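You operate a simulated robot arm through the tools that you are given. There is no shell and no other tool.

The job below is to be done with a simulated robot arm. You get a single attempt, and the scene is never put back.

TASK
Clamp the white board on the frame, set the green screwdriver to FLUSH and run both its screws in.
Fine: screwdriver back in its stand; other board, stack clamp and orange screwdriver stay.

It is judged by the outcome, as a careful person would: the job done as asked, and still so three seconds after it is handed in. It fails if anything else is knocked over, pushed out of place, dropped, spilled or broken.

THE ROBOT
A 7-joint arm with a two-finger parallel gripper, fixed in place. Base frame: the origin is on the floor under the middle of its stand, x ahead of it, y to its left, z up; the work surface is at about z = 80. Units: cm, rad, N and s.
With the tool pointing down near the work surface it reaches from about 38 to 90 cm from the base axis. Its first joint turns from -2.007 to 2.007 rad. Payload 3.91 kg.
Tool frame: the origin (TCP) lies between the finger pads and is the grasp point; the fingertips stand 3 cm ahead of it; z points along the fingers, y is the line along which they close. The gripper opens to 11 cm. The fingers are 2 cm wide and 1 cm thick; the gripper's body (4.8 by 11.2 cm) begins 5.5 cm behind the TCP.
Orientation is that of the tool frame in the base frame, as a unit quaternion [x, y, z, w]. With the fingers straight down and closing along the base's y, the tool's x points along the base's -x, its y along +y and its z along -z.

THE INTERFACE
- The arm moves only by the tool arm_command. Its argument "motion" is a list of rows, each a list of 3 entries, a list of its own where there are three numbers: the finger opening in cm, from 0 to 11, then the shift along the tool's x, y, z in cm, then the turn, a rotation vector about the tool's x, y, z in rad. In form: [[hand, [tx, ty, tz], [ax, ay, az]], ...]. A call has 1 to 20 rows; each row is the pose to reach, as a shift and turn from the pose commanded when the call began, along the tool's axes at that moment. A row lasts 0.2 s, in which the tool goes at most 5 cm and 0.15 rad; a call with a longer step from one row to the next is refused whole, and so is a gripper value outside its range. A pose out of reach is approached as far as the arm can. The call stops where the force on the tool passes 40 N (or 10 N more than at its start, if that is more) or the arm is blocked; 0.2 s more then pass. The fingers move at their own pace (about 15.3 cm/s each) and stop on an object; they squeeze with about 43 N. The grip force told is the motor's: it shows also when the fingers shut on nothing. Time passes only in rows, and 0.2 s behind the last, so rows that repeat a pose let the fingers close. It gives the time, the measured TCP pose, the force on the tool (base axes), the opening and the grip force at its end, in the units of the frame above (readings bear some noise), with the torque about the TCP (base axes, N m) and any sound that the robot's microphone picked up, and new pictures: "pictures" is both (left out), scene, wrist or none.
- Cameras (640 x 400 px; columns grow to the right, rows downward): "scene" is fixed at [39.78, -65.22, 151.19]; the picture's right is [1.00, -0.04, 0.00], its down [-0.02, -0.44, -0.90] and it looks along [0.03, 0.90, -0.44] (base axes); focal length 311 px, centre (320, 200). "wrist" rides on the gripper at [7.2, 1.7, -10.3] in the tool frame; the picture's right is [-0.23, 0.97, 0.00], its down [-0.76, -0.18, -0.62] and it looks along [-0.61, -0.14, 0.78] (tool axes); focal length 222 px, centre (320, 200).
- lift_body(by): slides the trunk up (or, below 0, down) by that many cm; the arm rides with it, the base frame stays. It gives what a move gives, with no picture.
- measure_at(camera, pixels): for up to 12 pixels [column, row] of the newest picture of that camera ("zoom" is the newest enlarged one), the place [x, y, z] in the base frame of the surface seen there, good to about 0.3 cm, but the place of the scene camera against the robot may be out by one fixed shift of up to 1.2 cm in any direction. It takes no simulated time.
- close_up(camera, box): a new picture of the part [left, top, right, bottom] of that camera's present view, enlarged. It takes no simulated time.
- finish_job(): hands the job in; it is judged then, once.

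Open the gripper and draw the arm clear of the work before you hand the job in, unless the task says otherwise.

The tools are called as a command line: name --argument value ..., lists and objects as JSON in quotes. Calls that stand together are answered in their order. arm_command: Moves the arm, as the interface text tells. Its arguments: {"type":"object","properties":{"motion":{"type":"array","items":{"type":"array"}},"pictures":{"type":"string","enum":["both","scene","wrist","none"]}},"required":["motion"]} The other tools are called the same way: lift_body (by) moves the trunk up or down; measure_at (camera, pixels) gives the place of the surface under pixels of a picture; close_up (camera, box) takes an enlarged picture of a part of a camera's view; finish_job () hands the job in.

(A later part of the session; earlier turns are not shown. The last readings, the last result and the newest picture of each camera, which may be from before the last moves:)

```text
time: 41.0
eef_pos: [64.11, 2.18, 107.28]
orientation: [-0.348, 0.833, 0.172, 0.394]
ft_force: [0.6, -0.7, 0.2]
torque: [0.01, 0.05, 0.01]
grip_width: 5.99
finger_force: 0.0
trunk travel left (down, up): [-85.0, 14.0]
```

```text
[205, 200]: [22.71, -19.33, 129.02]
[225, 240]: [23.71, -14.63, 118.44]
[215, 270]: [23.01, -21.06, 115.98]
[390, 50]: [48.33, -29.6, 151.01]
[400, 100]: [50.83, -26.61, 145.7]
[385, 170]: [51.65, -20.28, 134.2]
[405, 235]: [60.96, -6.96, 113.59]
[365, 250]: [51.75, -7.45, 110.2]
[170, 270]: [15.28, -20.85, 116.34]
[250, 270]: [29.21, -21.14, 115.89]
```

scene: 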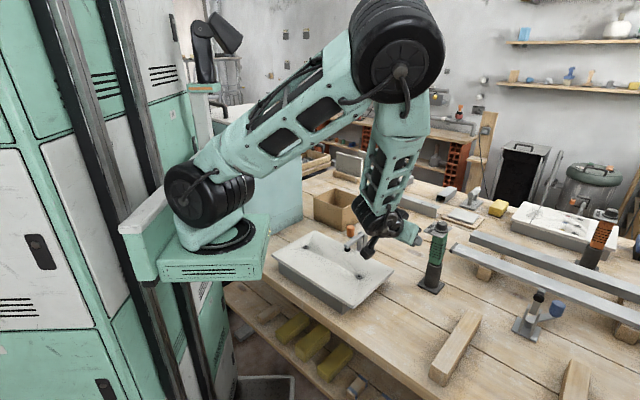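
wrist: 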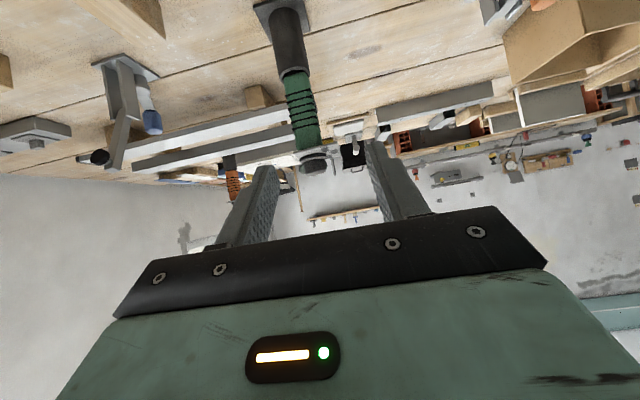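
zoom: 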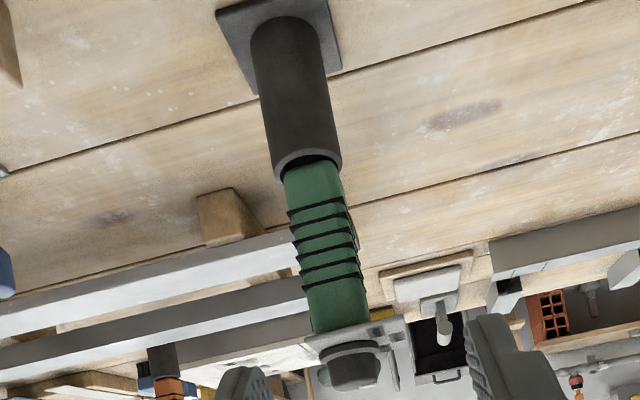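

The shoulder sits around z 128, elbow around z 150. I go back to a nearly level hand (about 8° down) here in free space and then test turning the heading toward -x,+y, as would be needed over the screws.

arm_command --motion '[[6, [0, 0, 0], [0, -0.135, 0]], [6, [0, 0, 0], [0, -0.27, 0]], [6, [0, 0, 0], [0, -0.405, 0]], [6, [0, 0, 0], [0, -0.54, 0]], [6, [0, 0, 0], [0, -0.54, 0]]]' --pictures "none"

arm_command --motion '[[6, [0, 0, 0], [-0.14, 0, -0.02]], [6, [0, 0, 0], [-0.28, 0, -0.04]], [6, [0, 0, 0], [-0.42, 0, -0.06]], [6, [0, 0, 0], [-0.56, 0, -0.08]], [6, [0, 0, 0], [-0.7, 0, -0.1]], [6, [0, 0, 0], [-0.84, 0, -0.12]], [6, [0, 0, 0], [-0.98, 0, -0.14]], [6, [0, 0, 0], [-1.12, 0, -0.16]], [6, [0, 0, 0], [-1.26, 0, -0.18]], [6, [0, 0, 0], [-1.4, 0, -0.2]], [6, [0, 0, 0], [-1.54, 0, -0.22]], [6, [0, 0, 0], [-1.54, 0, -0.22]]]' --pictures "both"

```text
time: 42.2
eef_pos: [64.0, 2.26, 107.26]
orientation: [-0.289, 0.697, 0.259, 0.603]
ft_force: [0.8, 0.7, -0.8]
torque: [-0.02, 0.03, -0.04]
grip_width: 6.04
finger_force: 0.0
trunk travel left (down, up): [-85.0, 14.0]
```

```text
time: 44.9
eef_pos: [64.12, 2.22, 107.31]
orientation: [0.694, -0.287, -0.61, -0.253]
ft_force: [0.5, 0.0, 0.5]
torque: [0.03, 0.05, 0.02]
grip_width: 5.99
finger_force: 0.0
trunk travel left (down, up): [-85.0, 14.0]
```

scene: 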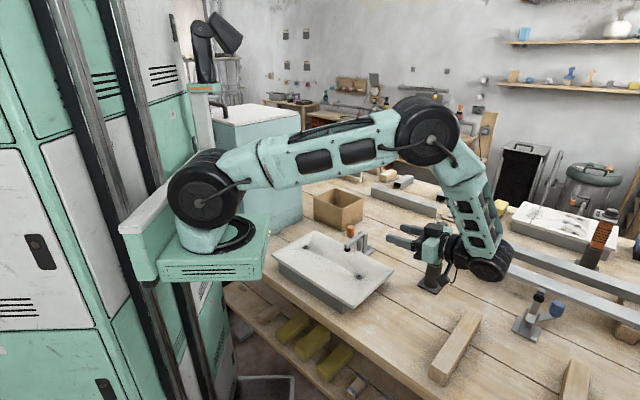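
wrist: 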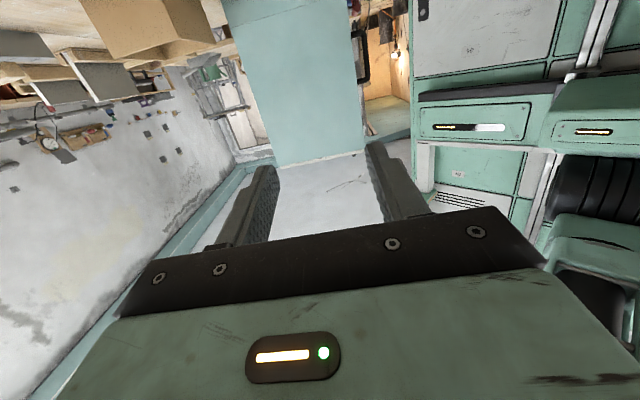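

With the hand pointing toward -x,+y the arm posture is natural and the scene view is open. To keep the camera off the board while driving I want the camera on top, so I test rolling the hand half a turn about its own axis here.

arm_command --motion '[[6, [0, 0, 0], [0, 0, 0.15]], [6, [0, 0, 0], [0, 0, 0.3]], [6, [0, 0, 0], [0, 0, 0.45]], [6, [0, 0, 0], [0, 0, 0.6]], [6, [0, 0, 0], [0, 0, 0.75]], [6, [0, 0, 0], [0, 0, 0.9]], [6, [0, 0, 0], [0, 0, 1.05]], [6, [0, 0, 0], [0, 0, 1.2]], [6, [0, 0, 0], [0, 0, 1.35]], [6, [0, 0, 0], [0, 0, 1.5]], [6, [0, 0, 0], [0, 0, 1.65]], [6, [0, 0, 0], [0, 0, 1.8]], [6, [0, 0, 0], [0, 0, 1.95]], [6, [0, 0, 0], [0, 0, 2.1]], [6, [0, 0, 0], [0, 0, 2.25]], [6, [0, 0, 0], [0, 0, 2.4]], [6, [0, 0, 0], [0, 0, 2.55]], [6, [0, 0, 0], [0, 0, 2.7]], [6, [0, 0, 0], [0, 0, 2.85]], [6, [0, 0, 0], [0, 0, 3.0]]]' --pictures "both"

```text
time: 49.0
eef_pos: [60.18, 1.11, 106.3]
orientation: [0.239, 0.713, 0.297, -0.589]
ft_force: [-1.1, -0.9, 0.2]
torque: [0.02, 0.02, 0.01]
grip_width: 5.99
finger_force: 0.1
out of reach, approached as far as the arm can: row 19, 20
trunk travel left (down, up): [-85.0, 14.0]
```

scene: 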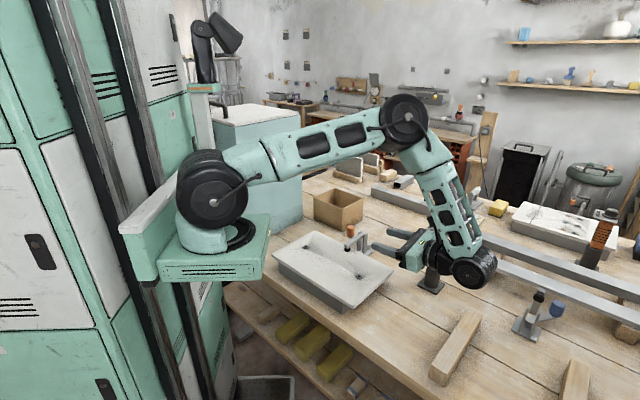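
wrist: 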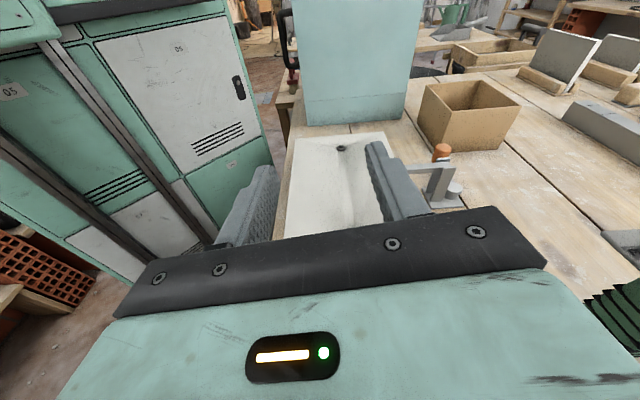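

The roll is only about 8° short of camera-on-top (it hit a reach limit near the end). I try finishing the roll while turning the heading slightly toward +y to see if that frees it.

arm_command --motion '[[6, [0, 0, 0], [-0.107, -0.015, 0.0]], [6, [0, 0, 0], [-0.214, -0.03, 0.0]], [6, [0, 0, 0], [-0.321, -0.045, 0.05]], [6, [0, 0, 0], [-0.428, -0.062, 0.12]], [6, [0, 0, 0], [-0.428, -0.062, 0.197]], [6, [0, 0, 0], [-0.428, -0.062, 0.197]]]' --pictures "scene"

```text
time: 50.5
eef_pos: [57.22, 0.15, 105.43]
orientation: [0.435, 0.626, 0.374, -0.529]
ft_force: [-0.3, -0.6, 0.1]
torque: [-0.01, -0.01, 0.03]
grip_width: 6.01
finger_force: 0.2
out of reach, approached as far as the arm can: row 4, 5, 6
trunk travel left (down, up): [-85.0, 14.0]
```

scene: 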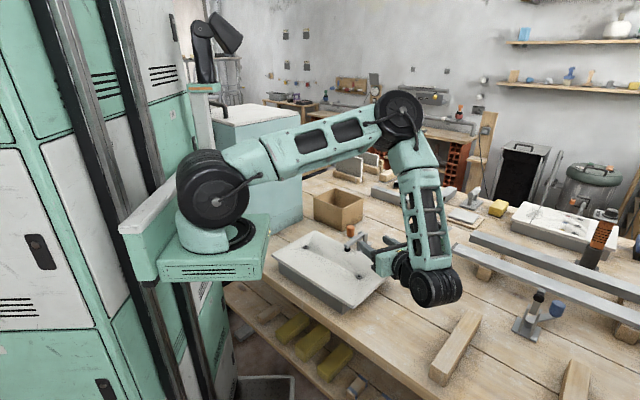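

The camera-on-top roll stays at a joint limit, so I will use the camera-below roll with about 12° tilt, which still lets a level pad cover the red button between rim (89.0) and first rib (~92.0). I roll back now.

arm_command --motion '[[6, [0, 0, 0], [0, 0, -0.15]], [6, [0, 0, 0], [0, 0, -0.3]], [6, [0, 0, 0], [0, 0, -0.45]], [6, [0, 0, 0], [0, 0, -0.6]], [6, [0, 0, 0], [0, 0, -0.75]], [6, [0, 0, 0], [0, 0, -0.9]], [6, [0, 0, 0], [0, 0, -1.05]], [6, [0, 0, 0], [0, 0, -1.2]], [6, [0, 0, 0], [0, 0, -1.35]], [6, [0, 0, 0], [0, 0, -1.5]], [6, [0, 0, 0], [0, 0, -1.65]], [6, [0, 0, 0], [0, 0, -1.8]], [6, [0, 0, 0], [0, 0, -1.95]], [6, [0, 0, 0], [0, 0, -2.1]], [6, [0, 0, 0], [0, 0, -2.25]], [6, [0, 0, 0], [0, 0, -2.4]], [6, [0, 0, 0], [0, 0, -2.55]], [6, [0, 0, 0], [0, 0, -2.7]], [6, [0, 0, 0], [0, 0, -2.85]], [6, [0, 0, 0], [0, 0, -3.0]]]' --pictures "scene"

```text
time: 54.6
eef_pos: [57.22, 0.15, 105.55]
orientation: [0.593, -0.478, -0.554, -0.336]
ft_force: [0.3, 0.2, 0.0]
torque: [0.04, -0.01, 0.0]
grip_width: 6.0
finger_force: 0.1
trunk travel left (down, up): [-85.0, 14.0]
```

scene: 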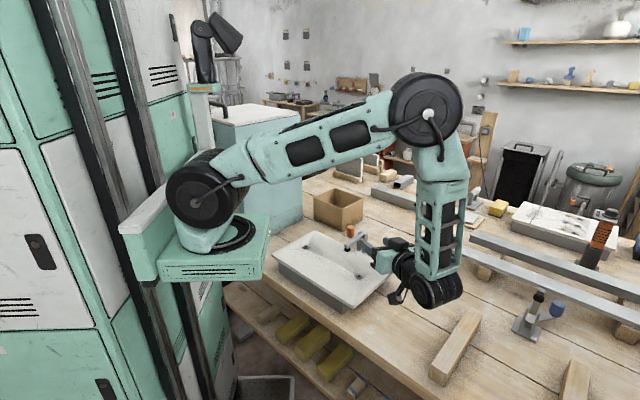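

Now I turn the heading back to face the driver (45°), with 12° down-tilt and level fingers, and move to a pre-grip point about 14 cm short of it at z 100.

arm_command --motion '[[6, [0.48, -1.6, 0.03], [0.139, -0.004, 0.011]], [6, [0.96, -3.2, 0.05], [0.278, -0.008, 0.022]], [6, [1.44, -4.8, 0.08], [0.417, -0.012, 0.034]], [6, [1.92, -6.4, 0.1], [0.556, -0.016, 0.045]], [6, [2.4, -8.0, 0.13], [0.695, -0.02, 0.056]], [6, [2.9, -9.7, 0.16], [0.834, -0.023, 0.067]], [6, [3.4, -11.3, 0.18], [0.973, -0.027, 0.078]], [6, [3.85, -12.93, 0.21], [1.1115, -0.031, 0.0895]], [6, [3.85, -12.93, 0.21], [1.1115, -0.031, 0.0895]]]' --pictures "both"

```text
time: 56.6
eef_pos: [68.97, 3.85, 100.14]
orientation: [-0.297, 0.719, 0.241, 0.581]
ft_force: [0.1, -0.3, -0.1]
torque: [-0.02, -0.04, -0.02]
grip_width: 6.01
finger_force: 0.0
trunk travel left (down, up): [-85.0, 14.0]
```

scene: 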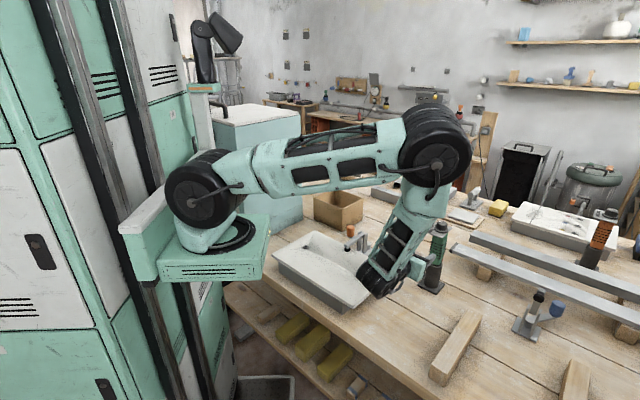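
wrist: 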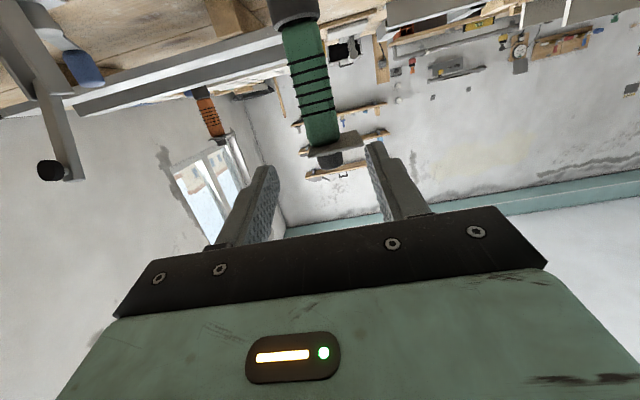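

Good posture, fingers level. I check the handle's centre line and button height from this viewpoint.

close_up --camera "wrist" --box '[260, 0, 370, 170]'

measure_at --camera "wrist" --pixels '[[284, 35], [321, 30], [302, 40], [298, 25], [304, 50], [290, 60], [326, 55], [309, 80], [315, 110], [322, 130], [280, 5], [292, 5]]'

```text
2.35 times, centred on (315, 85) of wrist
```

zoom: 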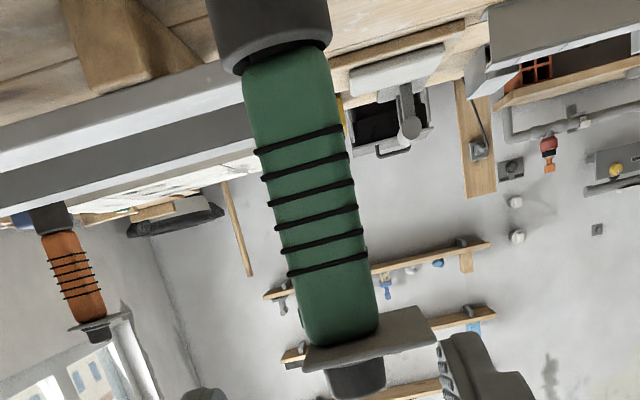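

```text
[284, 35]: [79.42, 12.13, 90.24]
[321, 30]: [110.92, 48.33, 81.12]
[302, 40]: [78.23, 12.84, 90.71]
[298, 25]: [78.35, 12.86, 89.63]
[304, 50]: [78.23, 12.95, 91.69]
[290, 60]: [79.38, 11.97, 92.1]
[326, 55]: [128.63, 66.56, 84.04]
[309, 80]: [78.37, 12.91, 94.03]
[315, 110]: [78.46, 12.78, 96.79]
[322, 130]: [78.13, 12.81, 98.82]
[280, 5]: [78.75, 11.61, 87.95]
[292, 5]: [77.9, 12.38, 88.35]
```

Handle face centre at z 90.7 is (78.23,12.84), giving axis (79.4,14.05); rib at 92.4, rim 89.0. I descend to z 91 here, 13 cm short of the driver, then check again.

arm_command --motion '[[6, [2.25, 0, 0.48], [0, 0, 0]], [6, [4.5, 0, 0.96], [0, 0, 0]], [6, [6.75, 0, 1.43], [0, 0, 0]], [6, [9.0, 0, 1.91], [0, 0, 0]], [6, [9.0, 0, 1.91], [0, 0, 0]]]' --pictures "both"

close_up --camera "scene" --box '[340, 200, 480, 310]'

```text
time: 57.9
eef_pos: [69.03, 4.02, 90.88]
orientation: [-0.297, 0.719, 0.241, 0.58]
ft_force: [0.1, -0.3, 0.5]
torque: [-0.02, 0.0, 0.0]
grip_width: 6.02
finger_force: 0.0
trunk travel left (down, up): [-85.0, 14.0]
```

scene: 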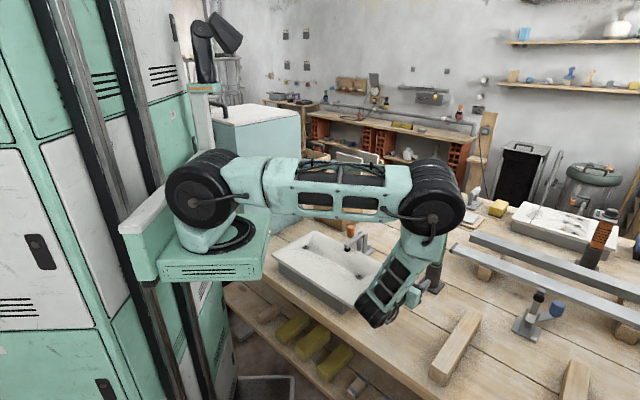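
wrist: 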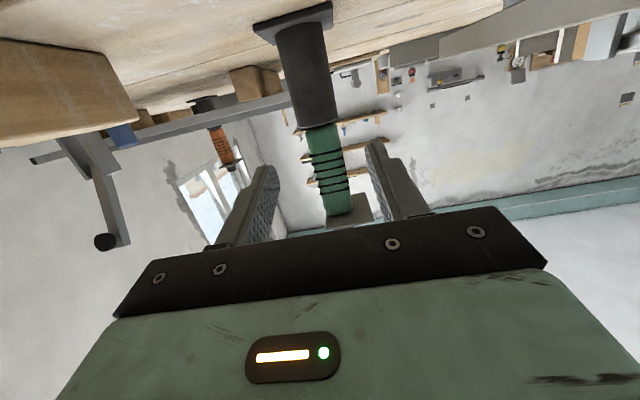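

```text
3.64 times, centred on (410, 255) of scene
```

zoom: 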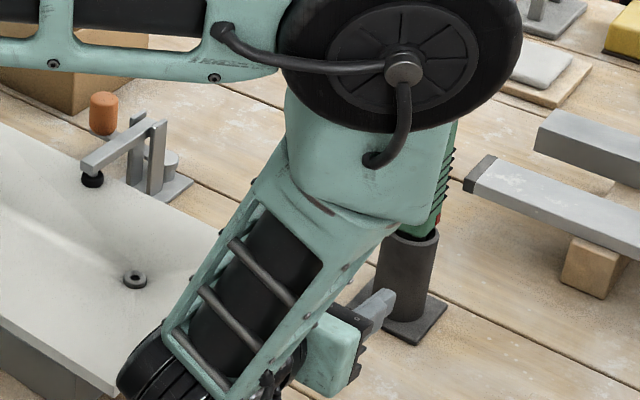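

The tube, handle and ribs are centred between the fingers at (320,140). I slide in along the heading, first 9 of the 12.6 cm, and look.

arm_command --motion '[[6, [-0.5, -0.03, 2.4], [0, 0, 0]], [6, [-1.0, -0.06, 4.7], [0, 0, 0]], [6, [-1.5, -0.1, 7.0], [0, 0, 0]], [6, [-1.9, -0.13, 8.9], [0, 0, 0]], [6, [-1.9, -0.13, 8.9], [0, 0, 0]]]' --pictures "both"

close_up --camera "wrist" --box '[230, 60, 430, 240]'

```text
time: 59.0
eef_pos: [75.52, 10.26, 90.81]
orientation: [-0.297, 0.719, 0.242, 0.58]
ft_force: [0.1, -0.2, 0.1]
torque: [0.01, 0.01, -0.03]
grip_width: 6.02
finger_force: 0.0
trunk travel left (down, up): [-85.0, 14.0]
```

scene: 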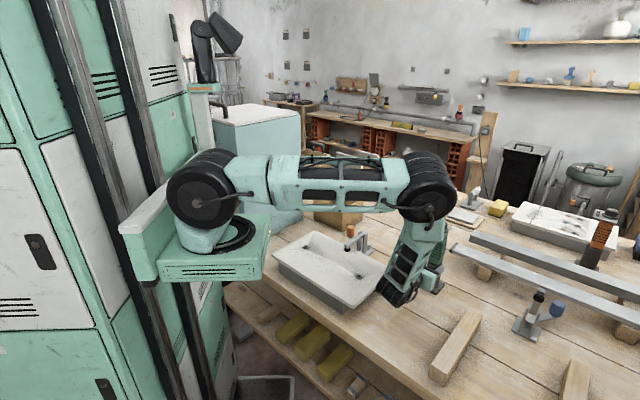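
wrist: 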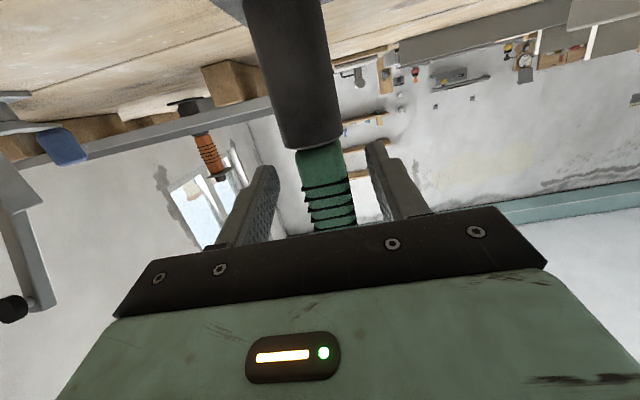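

```text
2.22 times, centred on (330, 150) of wrist
```

zoom: 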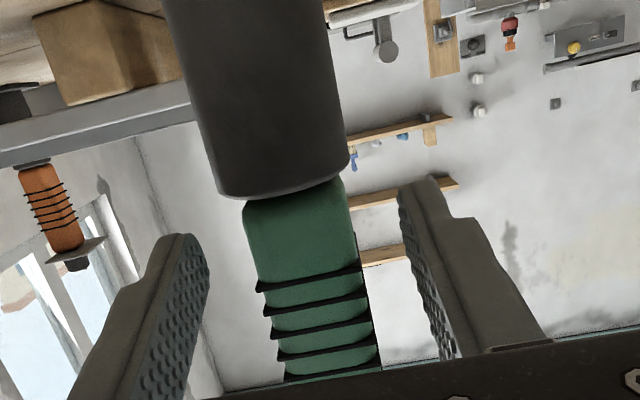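

Everything lines up: the smooth band with the button sits between the pads, ribs start lower in the (upside-down) picture at zoom y≈275. I move the last 3.5 cm in.

arm_command --motion '[[6, [-0.25, -0.01, 1.2], [0, 0, 0]], [6, [-0.5, -0.03, 2.4], [0, 0, 0]], [6, [-0.74, -0.04, 3.46], [0, 0, 0]], [6, [-0.74, -0.04, 3.46], [0, 0, 0]]]' --pictures "both"

close_up --camera "wrist" --box '[230, 60, 430, 240]'

close_up --camera "scene" --box '[400, 210, 470, 310]'

```text
time: 60.0
eef_pos: [78.22, 12.68, 90.93]
orientation: [-0.297, 0.719, 0.242, 0.58]
ft_force: [-0.5, -0.5, 0.2]
torque: [0.01, -0.02, -0.01]
grip_width: 6.01
finger_force: 0.0
trunk travel left (down, up): [-85.0, 14.0]
```

scene: 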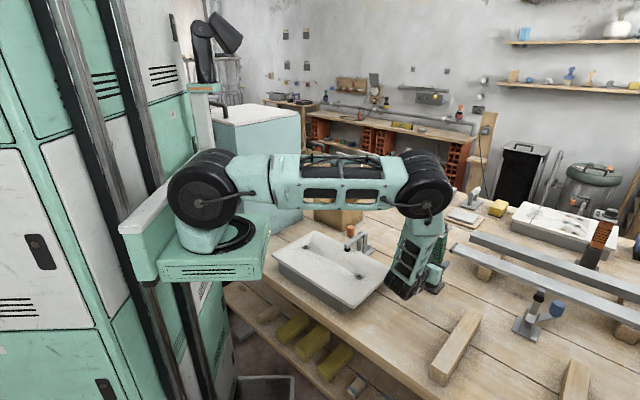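
wrist: 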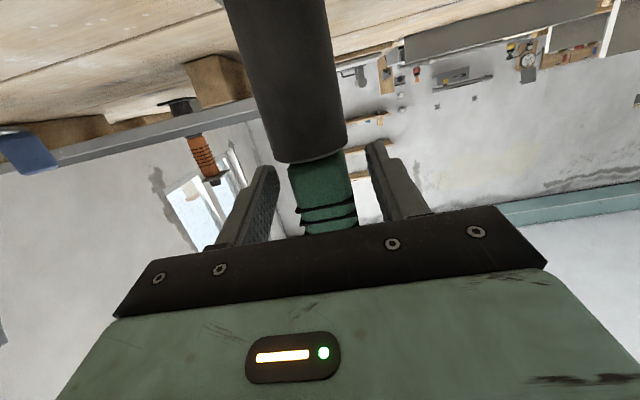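

```text
2.22 times, centred on (330, 150) of wrist
```

zoom: 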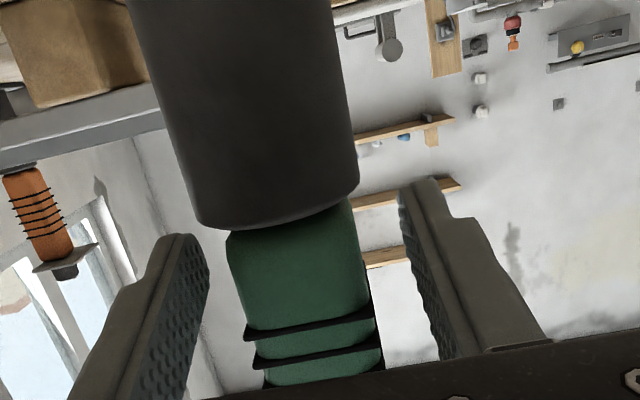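

```text
4.00 times, centred on (435, 260) of scene
```

zoom: 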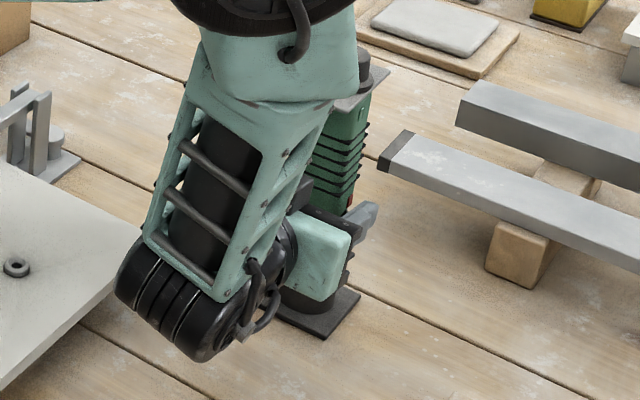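

The handle is centred between the pads with no contact force. I close in stages and listen for any sound from the button.

arm_command --motion '[[4.6, [0, 0, 0], [0, 0, 0]], [4.0, [0, 0, 0], [0, 0, 0]], [3.7, [0, 0, 0], [0, 0, 0]], [3.5, [0, 0, 0], [0, 0, 0]]]' --pictures "wrist"

close_up --camera "wrist" --box '[230, 60, 430, 240]'

```text
time: 61.0
eef_pos: [78.23, 12.47, 90.91]
orientation: [-0.296, 0.719, 0.241, 0.581]
ft_force: [2.0, -1.1, -0.4]
torque: [-0.09, -0.08, -0.1]
grip_width: 3.62
finger_force: 13.4
trunk travel left (down, up): [-85.0, 14.0]
```

wrist: 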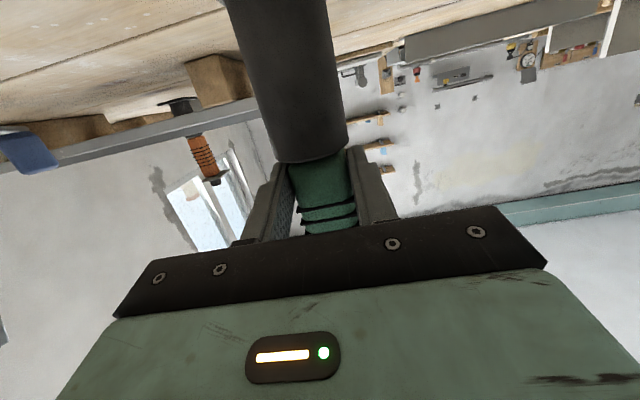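

```text
2.22 times, centred on (330, 150) of wrist
```

zoom: 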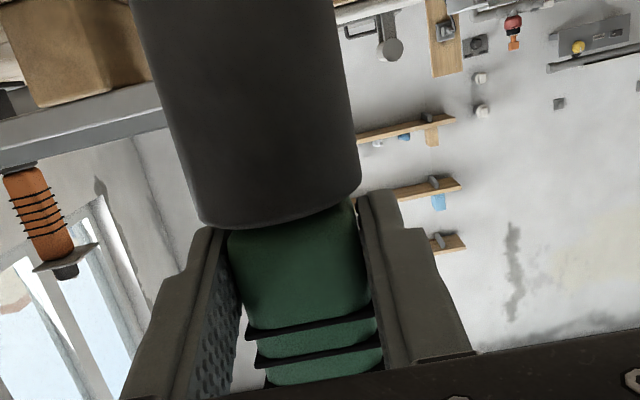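

Contact at 3.62 cm – the left pad seems to rest on the button (handle about 3.4 wide). I squeeze fully and listen.

arm_command --motion '[[3.2, [0, 0, 0], [0, 0, 0]], [2.8, [0, 0, 0], [0, 0, 0]], [2.8, [0, 0, 0], [0, 0, 0]], [2.8, [0, 0, 0], [0, 0, 0]]]' --pictures "both"

close_up --camera "wrist" --box '[230, 60, 430, 240]'

close_up --camera "scene" --box '[420, 215, 460, 275]'

```text
time: 62.0
eef_pos: [78.19, 12.52, 90.83]
orientation: [-0.296, 0.719, 0.24, 0.581]
ft_force: [2.9, -2.3, -0.4]
torque: [-0.2, -0.33, -0.04]
grip_width: 3.6
finger_force: 43.6
trunk travel left (down, up): [-85.0, 14.0]
```

scene: 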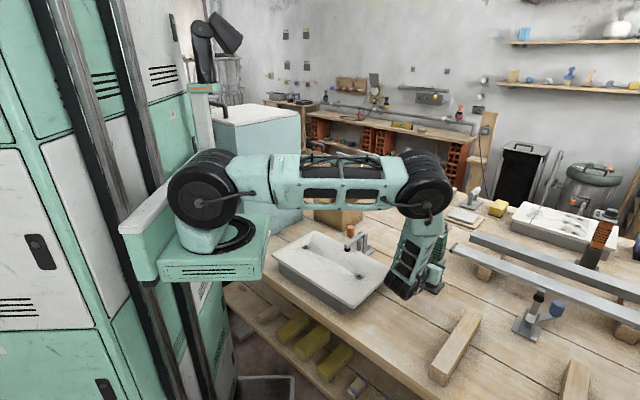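
wrist: 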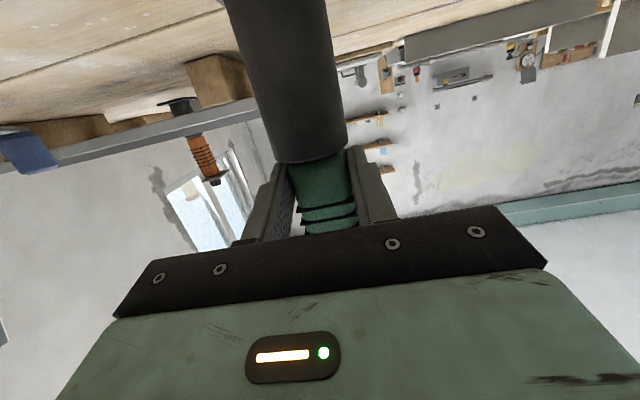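

```text
2.22 times, centred on (330, 150) of wrist
```

zoom: 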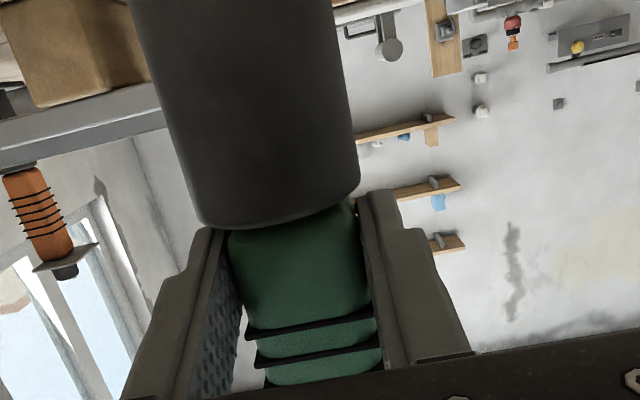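

```text
6.67 times, centred on (440, 245) of scene
```

zoom: 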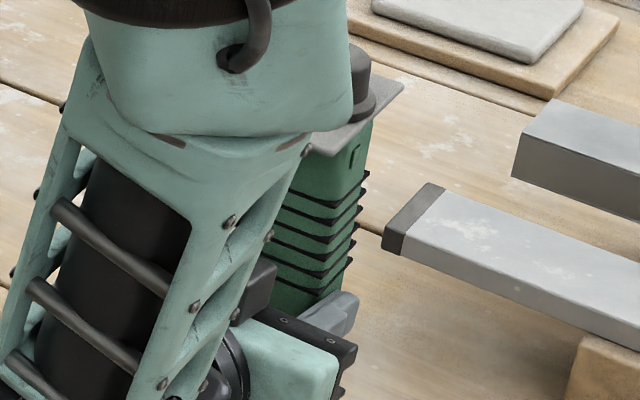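

The pads hold the handle at 3.6 cm with 43 N and cover the red button; no sound yet. I lift the driver straight up 12 cm out of its stand.

arm_command --motion '[[2.8, [-0.98, 0, -0.21], [0, 0, 0]], [2.8, [-2.93, 0, -0.62], [0, 0, 0]], [2.8, [-4.89, 0, -1.04], [0, 0, 0]], [2.8, [-6.85, 0, -1.46], [0, 0, 0]], [2.8, [-8.8, 0, -1.87], [0, 0, 0]], [2.8, [-10.76, 0, -2.29], [0, 0, 0]], [2.8, [-11.74, 0, -2.5], [0, 0, 0]], [2.8, [-11.74, 0, -2.5], [0, 0, 0]]]' --pictures "both"

close_up --camera "scene" --box '[390, 180, 480, 300]'

close_up --camera "wrist" --box '[230, 0, 430, 240]'

```text
time: 63.9
eef_pos: [78.2, 12.68, 102.91]
orientation: [-0.297, 0.718, 0.241, 0.581]
ft_force: [0.6, -0.5, -3.4]
torque: [-0.04, 0.06, -0.03]
grip_width: 3.57
finger_force: 43.2
trunk travel left (down, up): [-85.0, 14.0]
```

scene: 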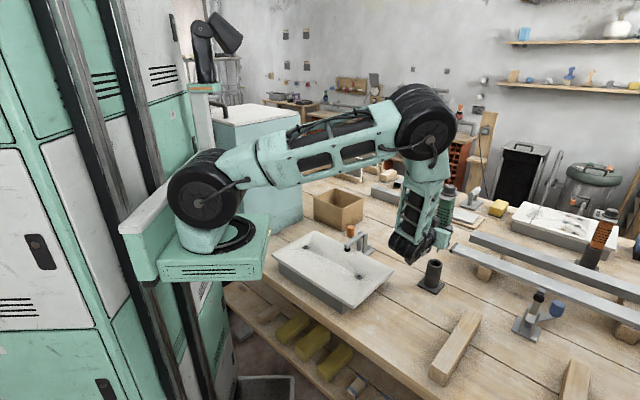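
wrist: 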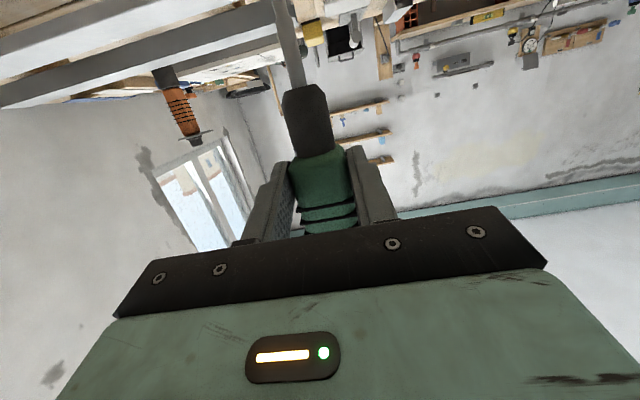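

```text
3.33 times, centred on (435, 240) of scene
```

zoom: 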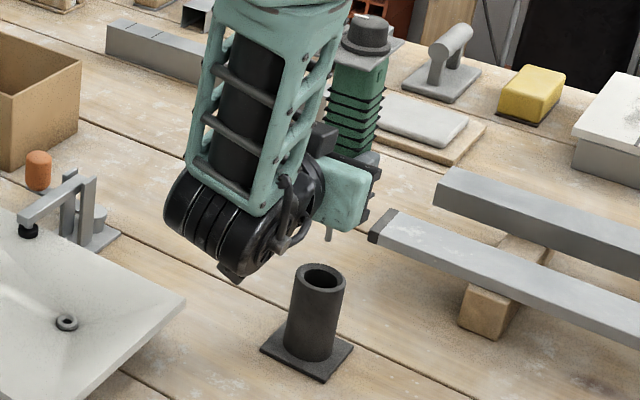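

```text
1.67 times, centred on (330, 120) of wrist
```

zoom: 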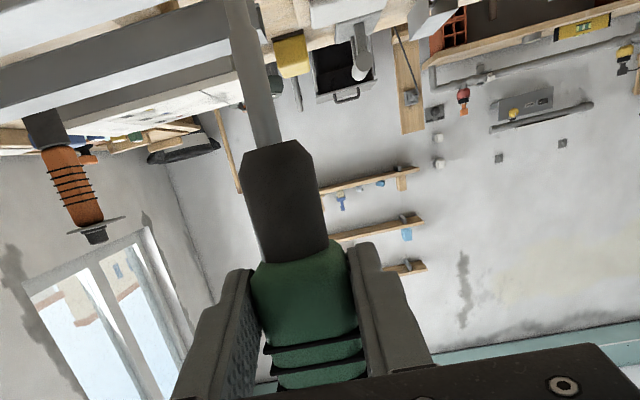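

The driver is out: black chuck and a grey bit below the handle, held upright. I zoom on the bit tip in the scene view to learn the bit's length.

close_up --camera "scene" --box '[420, 215, 455, 265]'

measure_at --camera "scene" --pixels '[[437.5, 250], [437.7, 246], [437.5, 252], [436, 264], [430, 275], [450, 192], [452, 215], [449, 225], [437, 282]]'

measure_at --camera "wrist" --pixels '[[308, 130], [302, 100], [292, 70], [285, 40], [280, 15], [276, 2], [318, 175]]'

```text
8.00 times, centred on (438, 240) of scene
```

zoom: 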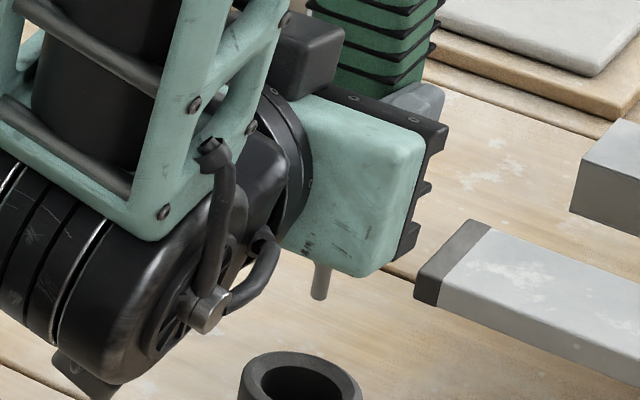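

```text
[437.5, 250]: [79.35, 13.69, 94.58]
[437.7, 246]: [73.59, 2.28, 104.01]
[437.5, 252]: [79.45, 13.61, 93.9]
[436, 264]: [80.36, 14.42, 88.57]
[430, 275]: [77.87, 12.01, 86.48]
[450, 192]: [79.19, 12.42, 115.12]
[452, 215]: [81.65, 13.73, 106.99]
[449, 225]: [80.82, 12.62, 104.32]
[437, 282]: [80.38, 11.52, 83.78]
```

```text
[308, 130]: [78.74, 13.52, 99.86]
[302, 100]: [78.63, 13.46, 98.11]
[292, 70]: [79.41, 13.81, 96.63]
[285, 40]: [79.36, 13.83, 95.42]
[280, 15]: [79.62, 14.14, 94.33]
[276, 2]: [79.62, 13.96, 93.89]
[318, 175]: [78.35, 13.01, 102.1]
```

Bit tip is 10.0 cm below the TCP and about 2.0 cm ahead of it along the heading; the driver hangs upright. I back away from the stand to (64,2.2,107), where the turn to the other heading was tested.

arm_command --motion '[[2.8, [-0.68, 0.2, -1.5], [0, 0, 0]], [2.8, [-0.9, 0.6, -4.0], [0, 0, 0]], [2.8, [-0.9, 1.0, -7.0], [0, 0, 0]], [2.8, [-0.8, 1.5, -10.0], [0, 0, 0]], [2.8, [-0.7, 1.9, -13.0], [0, 0, 0]], [2.8, [-0.68, 2.3, -16.0], [0, 0, 0]], [2.8, [-0.68, 2.62, -18.0], [0, 0, 0]], [2.8, [-0.68, 2.62, -18.0], [0, 0, 0]]]' --pictures "none"

```text
time: 65.7
eef_pos: [64.0, 2.18, 107.41]
orientation: [-0.297, 0.719, 0.241, 0.581]
ft_force: [0.2, -0.4, -3.2]
torque: [0.0, 0.06, -0.01]
grip_width: 3.57
finger_force: 43.0
trunk travel left (down, up): [-85.0, 14.0]
```

The driver is still held (3.57 cm, weight about 3 N). I turn the heading by 90° about the vertical, keeping the driver upright.

arm_command --motion '[[2.8, [0, 0, 0], [-0.128, 0, -0.027]], [2.8, [0, 0, 0], [-0.256, 0, -0.0545]], [2.8, [0, 0, 0], [-0.384, 0, -0.082]], [2.8, [0, 0, 0], [-0.512, 0, -0.109]], [2.8, [0, 0, 0], [-0.64, 0, -0.136]], [2.8, [0, 0, 0], [-0.768, 0, -0.1635]], [2.8, [0, 0, 0], [-0.896, 0, -0.191]], [2.8, [0, 0, 0], [-1.024, 0, -0.218]], [2.8, [0, 0, 0], [-1.152, 0, -0.245]], [2.8, [0, 0, 0], [-1.28, 0, -0.2725]], [2.8, [0, 0, 0], [-1.408, 0, -0.3]], [2.8, [0, 0, 0], [-1.536, 0, -0.327]], [2.8, [0, 0, 0], [-1.536, 0, -0.327]]]' --pictures "both"

close_up --camera "scene" --box '[350, 170, 490, 310]'

```text
time: 68.5
eef_pos: [63.88, 2.03, 107.34]
orientation: [0.718, -0.298, -0.582, -0.24]
ft_force: [0.7, -0.8, -3.3]
torque: [-0.04, -0.03, -0.02]
grip_width: 3.56
finger_force: 43.2
trunk travel left (down, up): [-85.0, 14.0]
```

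scene: 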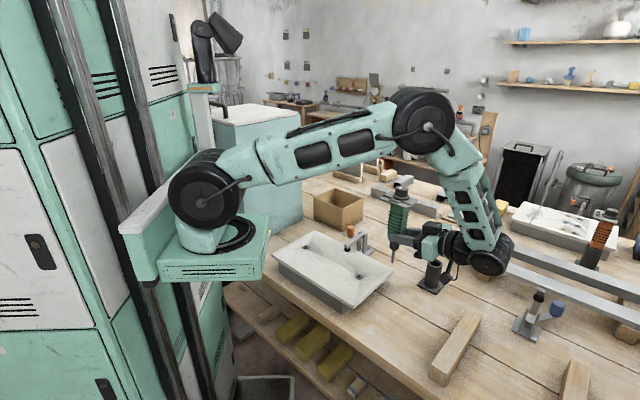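
wrist: 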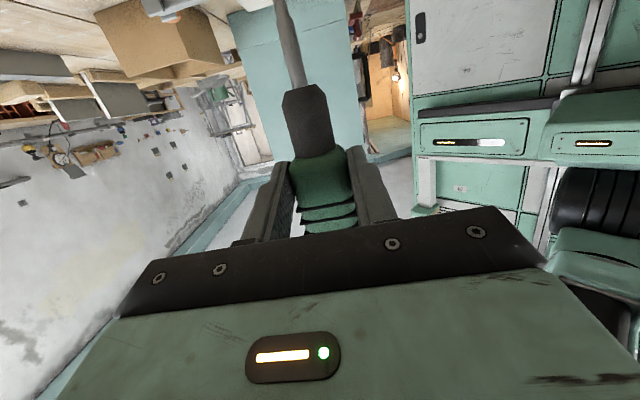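

```text
2.86 times, centred on (420, 240) of scene
```

zoom: 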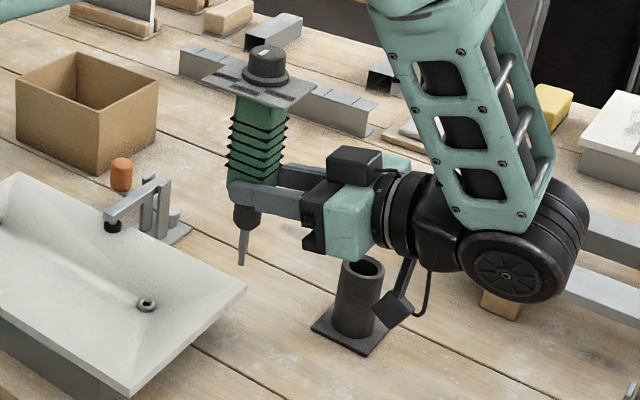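

Superb view: the driver hangs upright with its bit clear at (392,262). I zoom on the tip and measure it to calibrate tip vs. TCP.

close_up --camera "scene" --box '[375, 225, 410, 270]'

measure_at --camera "zoom" --pixels '[[318, 370], [322, 330], [330, 280], [338, 200], [345, 100], [320, 376]]'

```text
8.89 times, centred on (392, 248) of scene
```

zoom: 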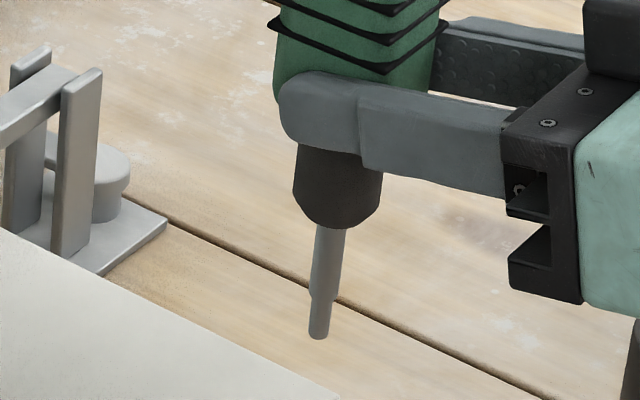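

```text
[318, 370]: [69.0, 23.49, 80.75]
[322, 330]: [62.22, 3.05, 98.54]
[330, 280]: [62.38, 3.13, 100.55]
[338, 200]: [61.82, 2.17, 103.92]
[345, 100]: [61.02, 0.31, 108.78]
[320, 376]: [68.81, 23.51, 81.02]
```

Tip reads z 97.35, matching 10.0 below the TCP. I now carry it over the nearer screw (55.05,11.8), stopping with the tip about 3.4 cm above its head.

arm_command --motion '[[2.8, [0.6, -0.1, 2.5], [0, 0, 0]], [2.8, [1.3, -0.2, 5.0], [0, 0, 0]], [2.8, [2.2, -0.3, 7.5], [0, 0, 0]], [2.8, [3.3, -0.45, 10.0], [0, 0, 0]], [2.8, [4.87, -0.57, 12.46], [0, 0, 0]], [2.8, [4.87, -0.57, 12.46], [0, 0, 0]]]' --pictures "both"

close_up --camera "scene" --box '[340, 250, 380, 290]'

```text
time: 69.8
eef_pos: [56.31, 10.28, 99.82]
orientation: [0.717, -0.298, -0.582, -0.241]
ft_force: [0.3, -0.3, -1.6]
torque: [-0.04, -0.06, 0.02]
grip_width: 3.57
finger_force: 43.1
trunk travel left (down, up): [-85.0, 14.0]
```

scene: 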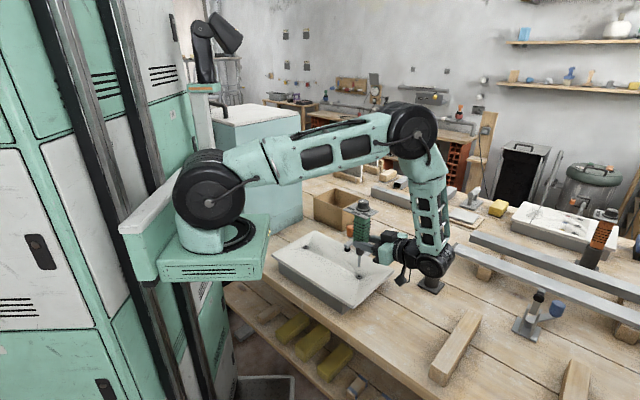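
wrist: 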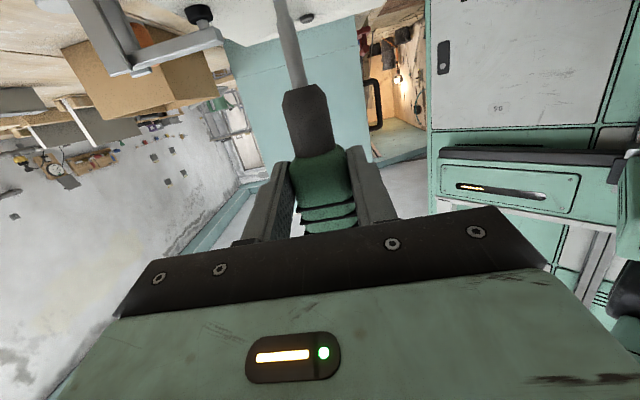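

```text
10.00 times, centred on (360, 270) of scene
```

zoom: 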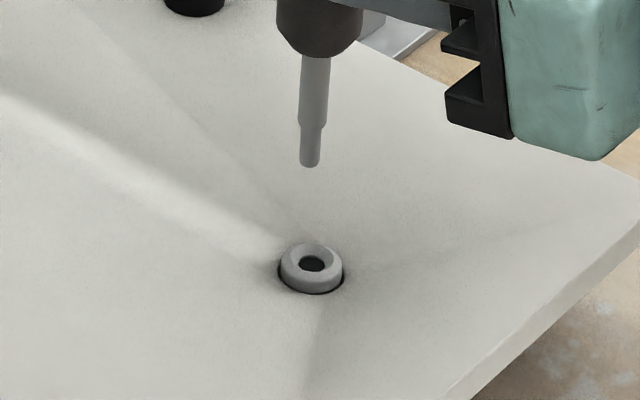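

The tip (zoom (310,165)) hovers above the screw socket (zoom (312,263)). I measure both in this same picture to get their relative offset.

measure_at --camera "zoom" --pixels '[[310, 160], [310, 150], [311, 140], [313, 100], [312, 275], [312, 281], [290, 263], [335, 263], [312, 249], [270, 262], [355, 262], [312, 262]]'

close_up --camera "wrist" --box '[230, 0, 350, 120]'

```text
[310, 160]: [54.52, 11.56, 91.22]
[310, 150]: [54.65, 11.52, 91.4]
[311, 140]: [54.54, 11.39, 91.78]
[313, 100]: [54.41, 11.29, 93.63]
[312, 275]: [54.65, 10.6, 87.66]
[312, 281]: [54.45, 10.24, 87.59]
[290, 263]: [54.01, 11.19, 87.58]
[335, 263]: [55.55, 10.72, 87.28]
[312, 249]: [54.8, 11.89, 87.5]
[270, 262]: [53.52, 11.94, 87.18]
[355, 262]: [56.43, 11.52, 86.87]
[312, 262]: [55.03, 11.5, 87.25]
```

```text
3.33 times, centred on (290, 60) of wrist
```

zoom: 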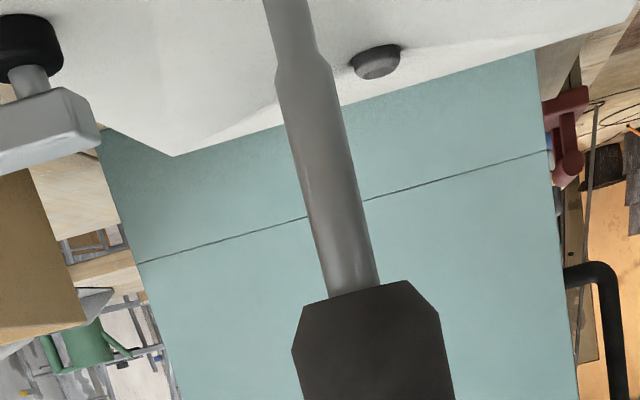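

In the same frame, the tip reads (54.56,11.78) and the screw (54.72,11.03), so the tip seems to be about 0.5–0.7 cm too far in +y. I measure the bit shaft through the wrist camera too, to cross-check.

measure_at --camera "zoom" --pixels '[[349, 275], [345, 250], [338, 220], [331, 190], [325, 160], [317, 130], [310, 100], [302, 70], [297, 50], [290, 25], [375, 60], [378, 75]]'

measure_at --camera "scene" --pixels '[[358, 244], [356, 236], [360, 250], [355, 225], [362, 212], [370, 240]]'

```text
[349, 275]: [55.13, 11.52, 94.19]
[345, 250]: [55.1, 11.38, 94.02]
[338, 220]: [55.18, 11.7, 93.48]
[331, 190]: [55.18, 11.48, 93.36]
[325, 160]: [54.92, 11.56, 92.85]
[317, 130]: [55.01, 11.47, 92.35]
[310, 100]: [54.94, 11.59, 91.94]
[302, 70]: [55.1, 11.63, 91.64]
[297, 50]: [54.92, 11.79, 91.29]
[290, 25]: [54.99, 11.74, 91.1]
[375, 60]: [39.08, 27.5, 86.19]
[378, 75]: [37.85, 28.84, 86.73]
```

```text
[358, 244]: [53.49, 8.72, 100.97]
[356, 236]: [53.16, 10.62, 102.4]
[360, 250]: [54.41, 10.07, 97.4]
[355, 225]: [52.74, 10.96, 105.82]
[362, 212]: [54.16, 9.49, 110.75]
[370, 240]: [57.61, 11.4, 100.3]
```

Both estimates agree the tip must go slightly +x and -y. I correct by (+0.15,-0.35) and lower 2.3 cm to just above the head for a closer comparison.

arm_command --motion '[[2.8, [0.8, 0.05, 0.05], [0, 0, 0]], [2.8, [1.6, 0.1, 0.1], [0, 0, 0]], [2.8, [2.32, 0.14, 0.13], [0, 0, 0]], [2.8, [2.32, 0.14, 0.13], [0, 0, 0]]]' --pictures "scene"

close_up --camera "scene" --box '[350, 262, 370, 284]'

```text
time: 70.8
eef_pos: [56.54, 10.08, 97.63]
orientation: [0.717, -0.297, -0.582, -0.241]
ft_force: [-0.5, -0.3, -2.0]
torque: [-0.03, -0.05, 0.0]
grip_width: 3.62
finger_force: 43.3
trunk travel left (down, up): [-85.0, 14.0]
```

scene: 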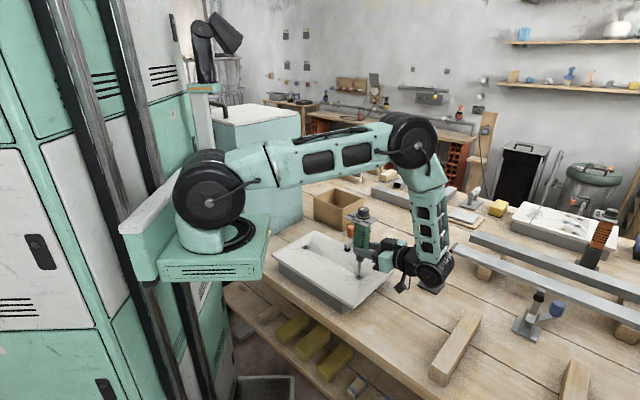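

```text
16.00 times, centred on (360, 273) of scene
```

zoom: 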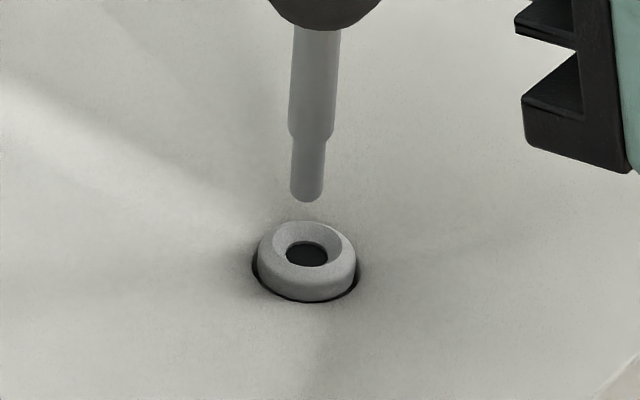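

The tip is now about 1 cm over the head, laterally aligned (x 306 vs 307), still slightly too far in +y. I shift 0.25 in -y and lower another 0.6.

arm_command --motion '[[2.8, [0.0, 0.15, -0.15], [0, 0, 0]], [2.8, [0.3, 0.156, -0.1], [0, 0, 0]], [2.8, [0.63, 0.156, -0.07], [0, 0, 0]], [2.8, [0.63, 0.156, -0.07], [0, 0, 0]]]' --pictures "scene"

close_up --camera "scene" --box '[350, 262, 370, 284]'

```text
time: 71.8
eef_pos: [56.55, 9.82, 97.13]
orientation: [0.717, -0.297, -0.583, -0.24]
ft_force: [0.8, 0.4, -2.9]
torque: [-0.08, -0.07, -0.03]
grip_width: 3.56
finger_force: 42.9
trunk travel left (down, up): [-85.0, 14.0]
```

scene: 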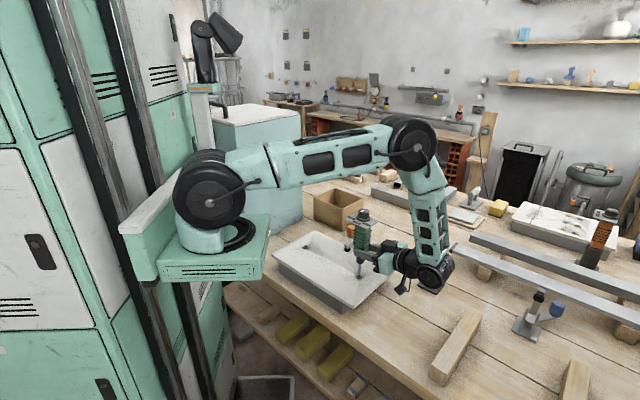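

```text
16.00 times, centred on (360, 273) of scene
```

zoom: 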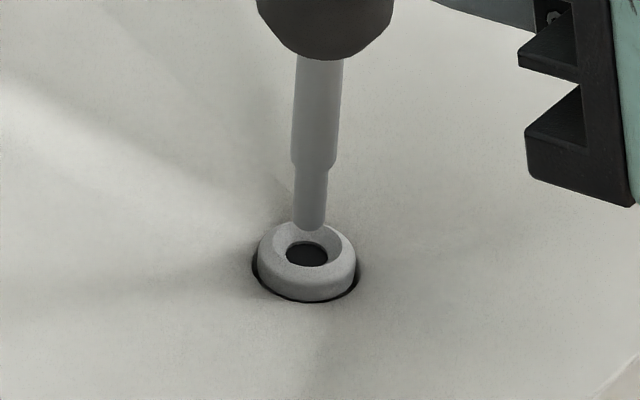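

The tip is right over the funnel (tip (310,226), head centre (307,250), gap about 0.5 cm). I lower slowly in 0.2 cm steps into the socket and watch force and sound.

arm_command --motion '[[2.8, [0.1, 0.07, -0.03], [0, 0, 0]], [2.8, [0.3, 0.07, 0.0], [0, 0, 0]], [2.8, [0.5, 0.07, 0.05], [0, 0, 0]], [2.8, [0.65, 0.07, 0.08], [0, 0, 0]], [2.8, [0.8, 0.07, 0.11], [0, 0, 0]], [2.8, [0.8, 0.07, 0.11], [0, 0, 0]]]' --pictures "scene"

close_up --camera "scene" --box '[350, 262, 370, 284]'

```text
time: 73.2
eef_pos: [56.57, 9.8, 96.22]
orientation: [0.717, -0.297, -0.583, -0.241]
ft_force: [-0.3, 0.4, -3.5]
torque: [-0.05, -0.07, -0.01]
grip_width: 3.56
finger_force: 42.5
trunk travel left (down, up): [-85.0, 14.0]
```

scene: 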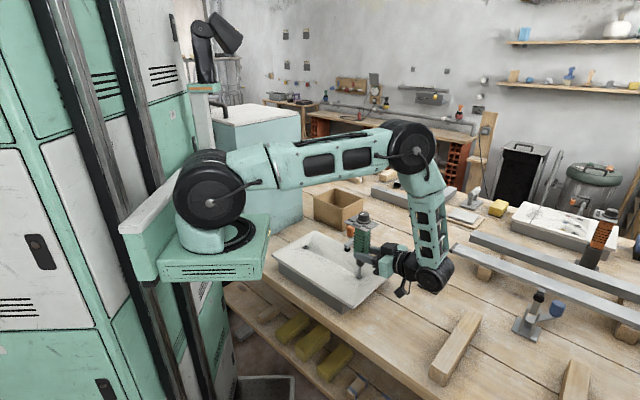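

```text
16.00 times, centred on (360, 273) of scene
```

zoom: 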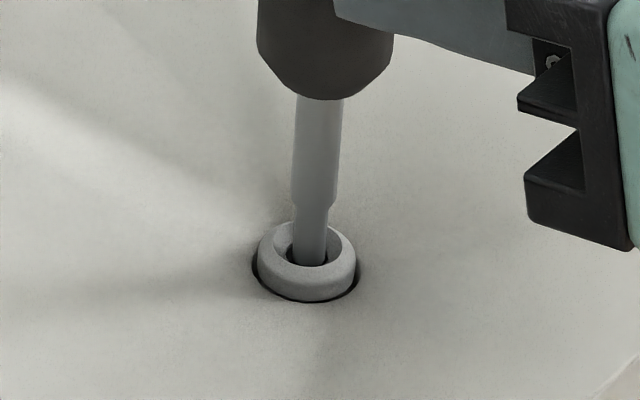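

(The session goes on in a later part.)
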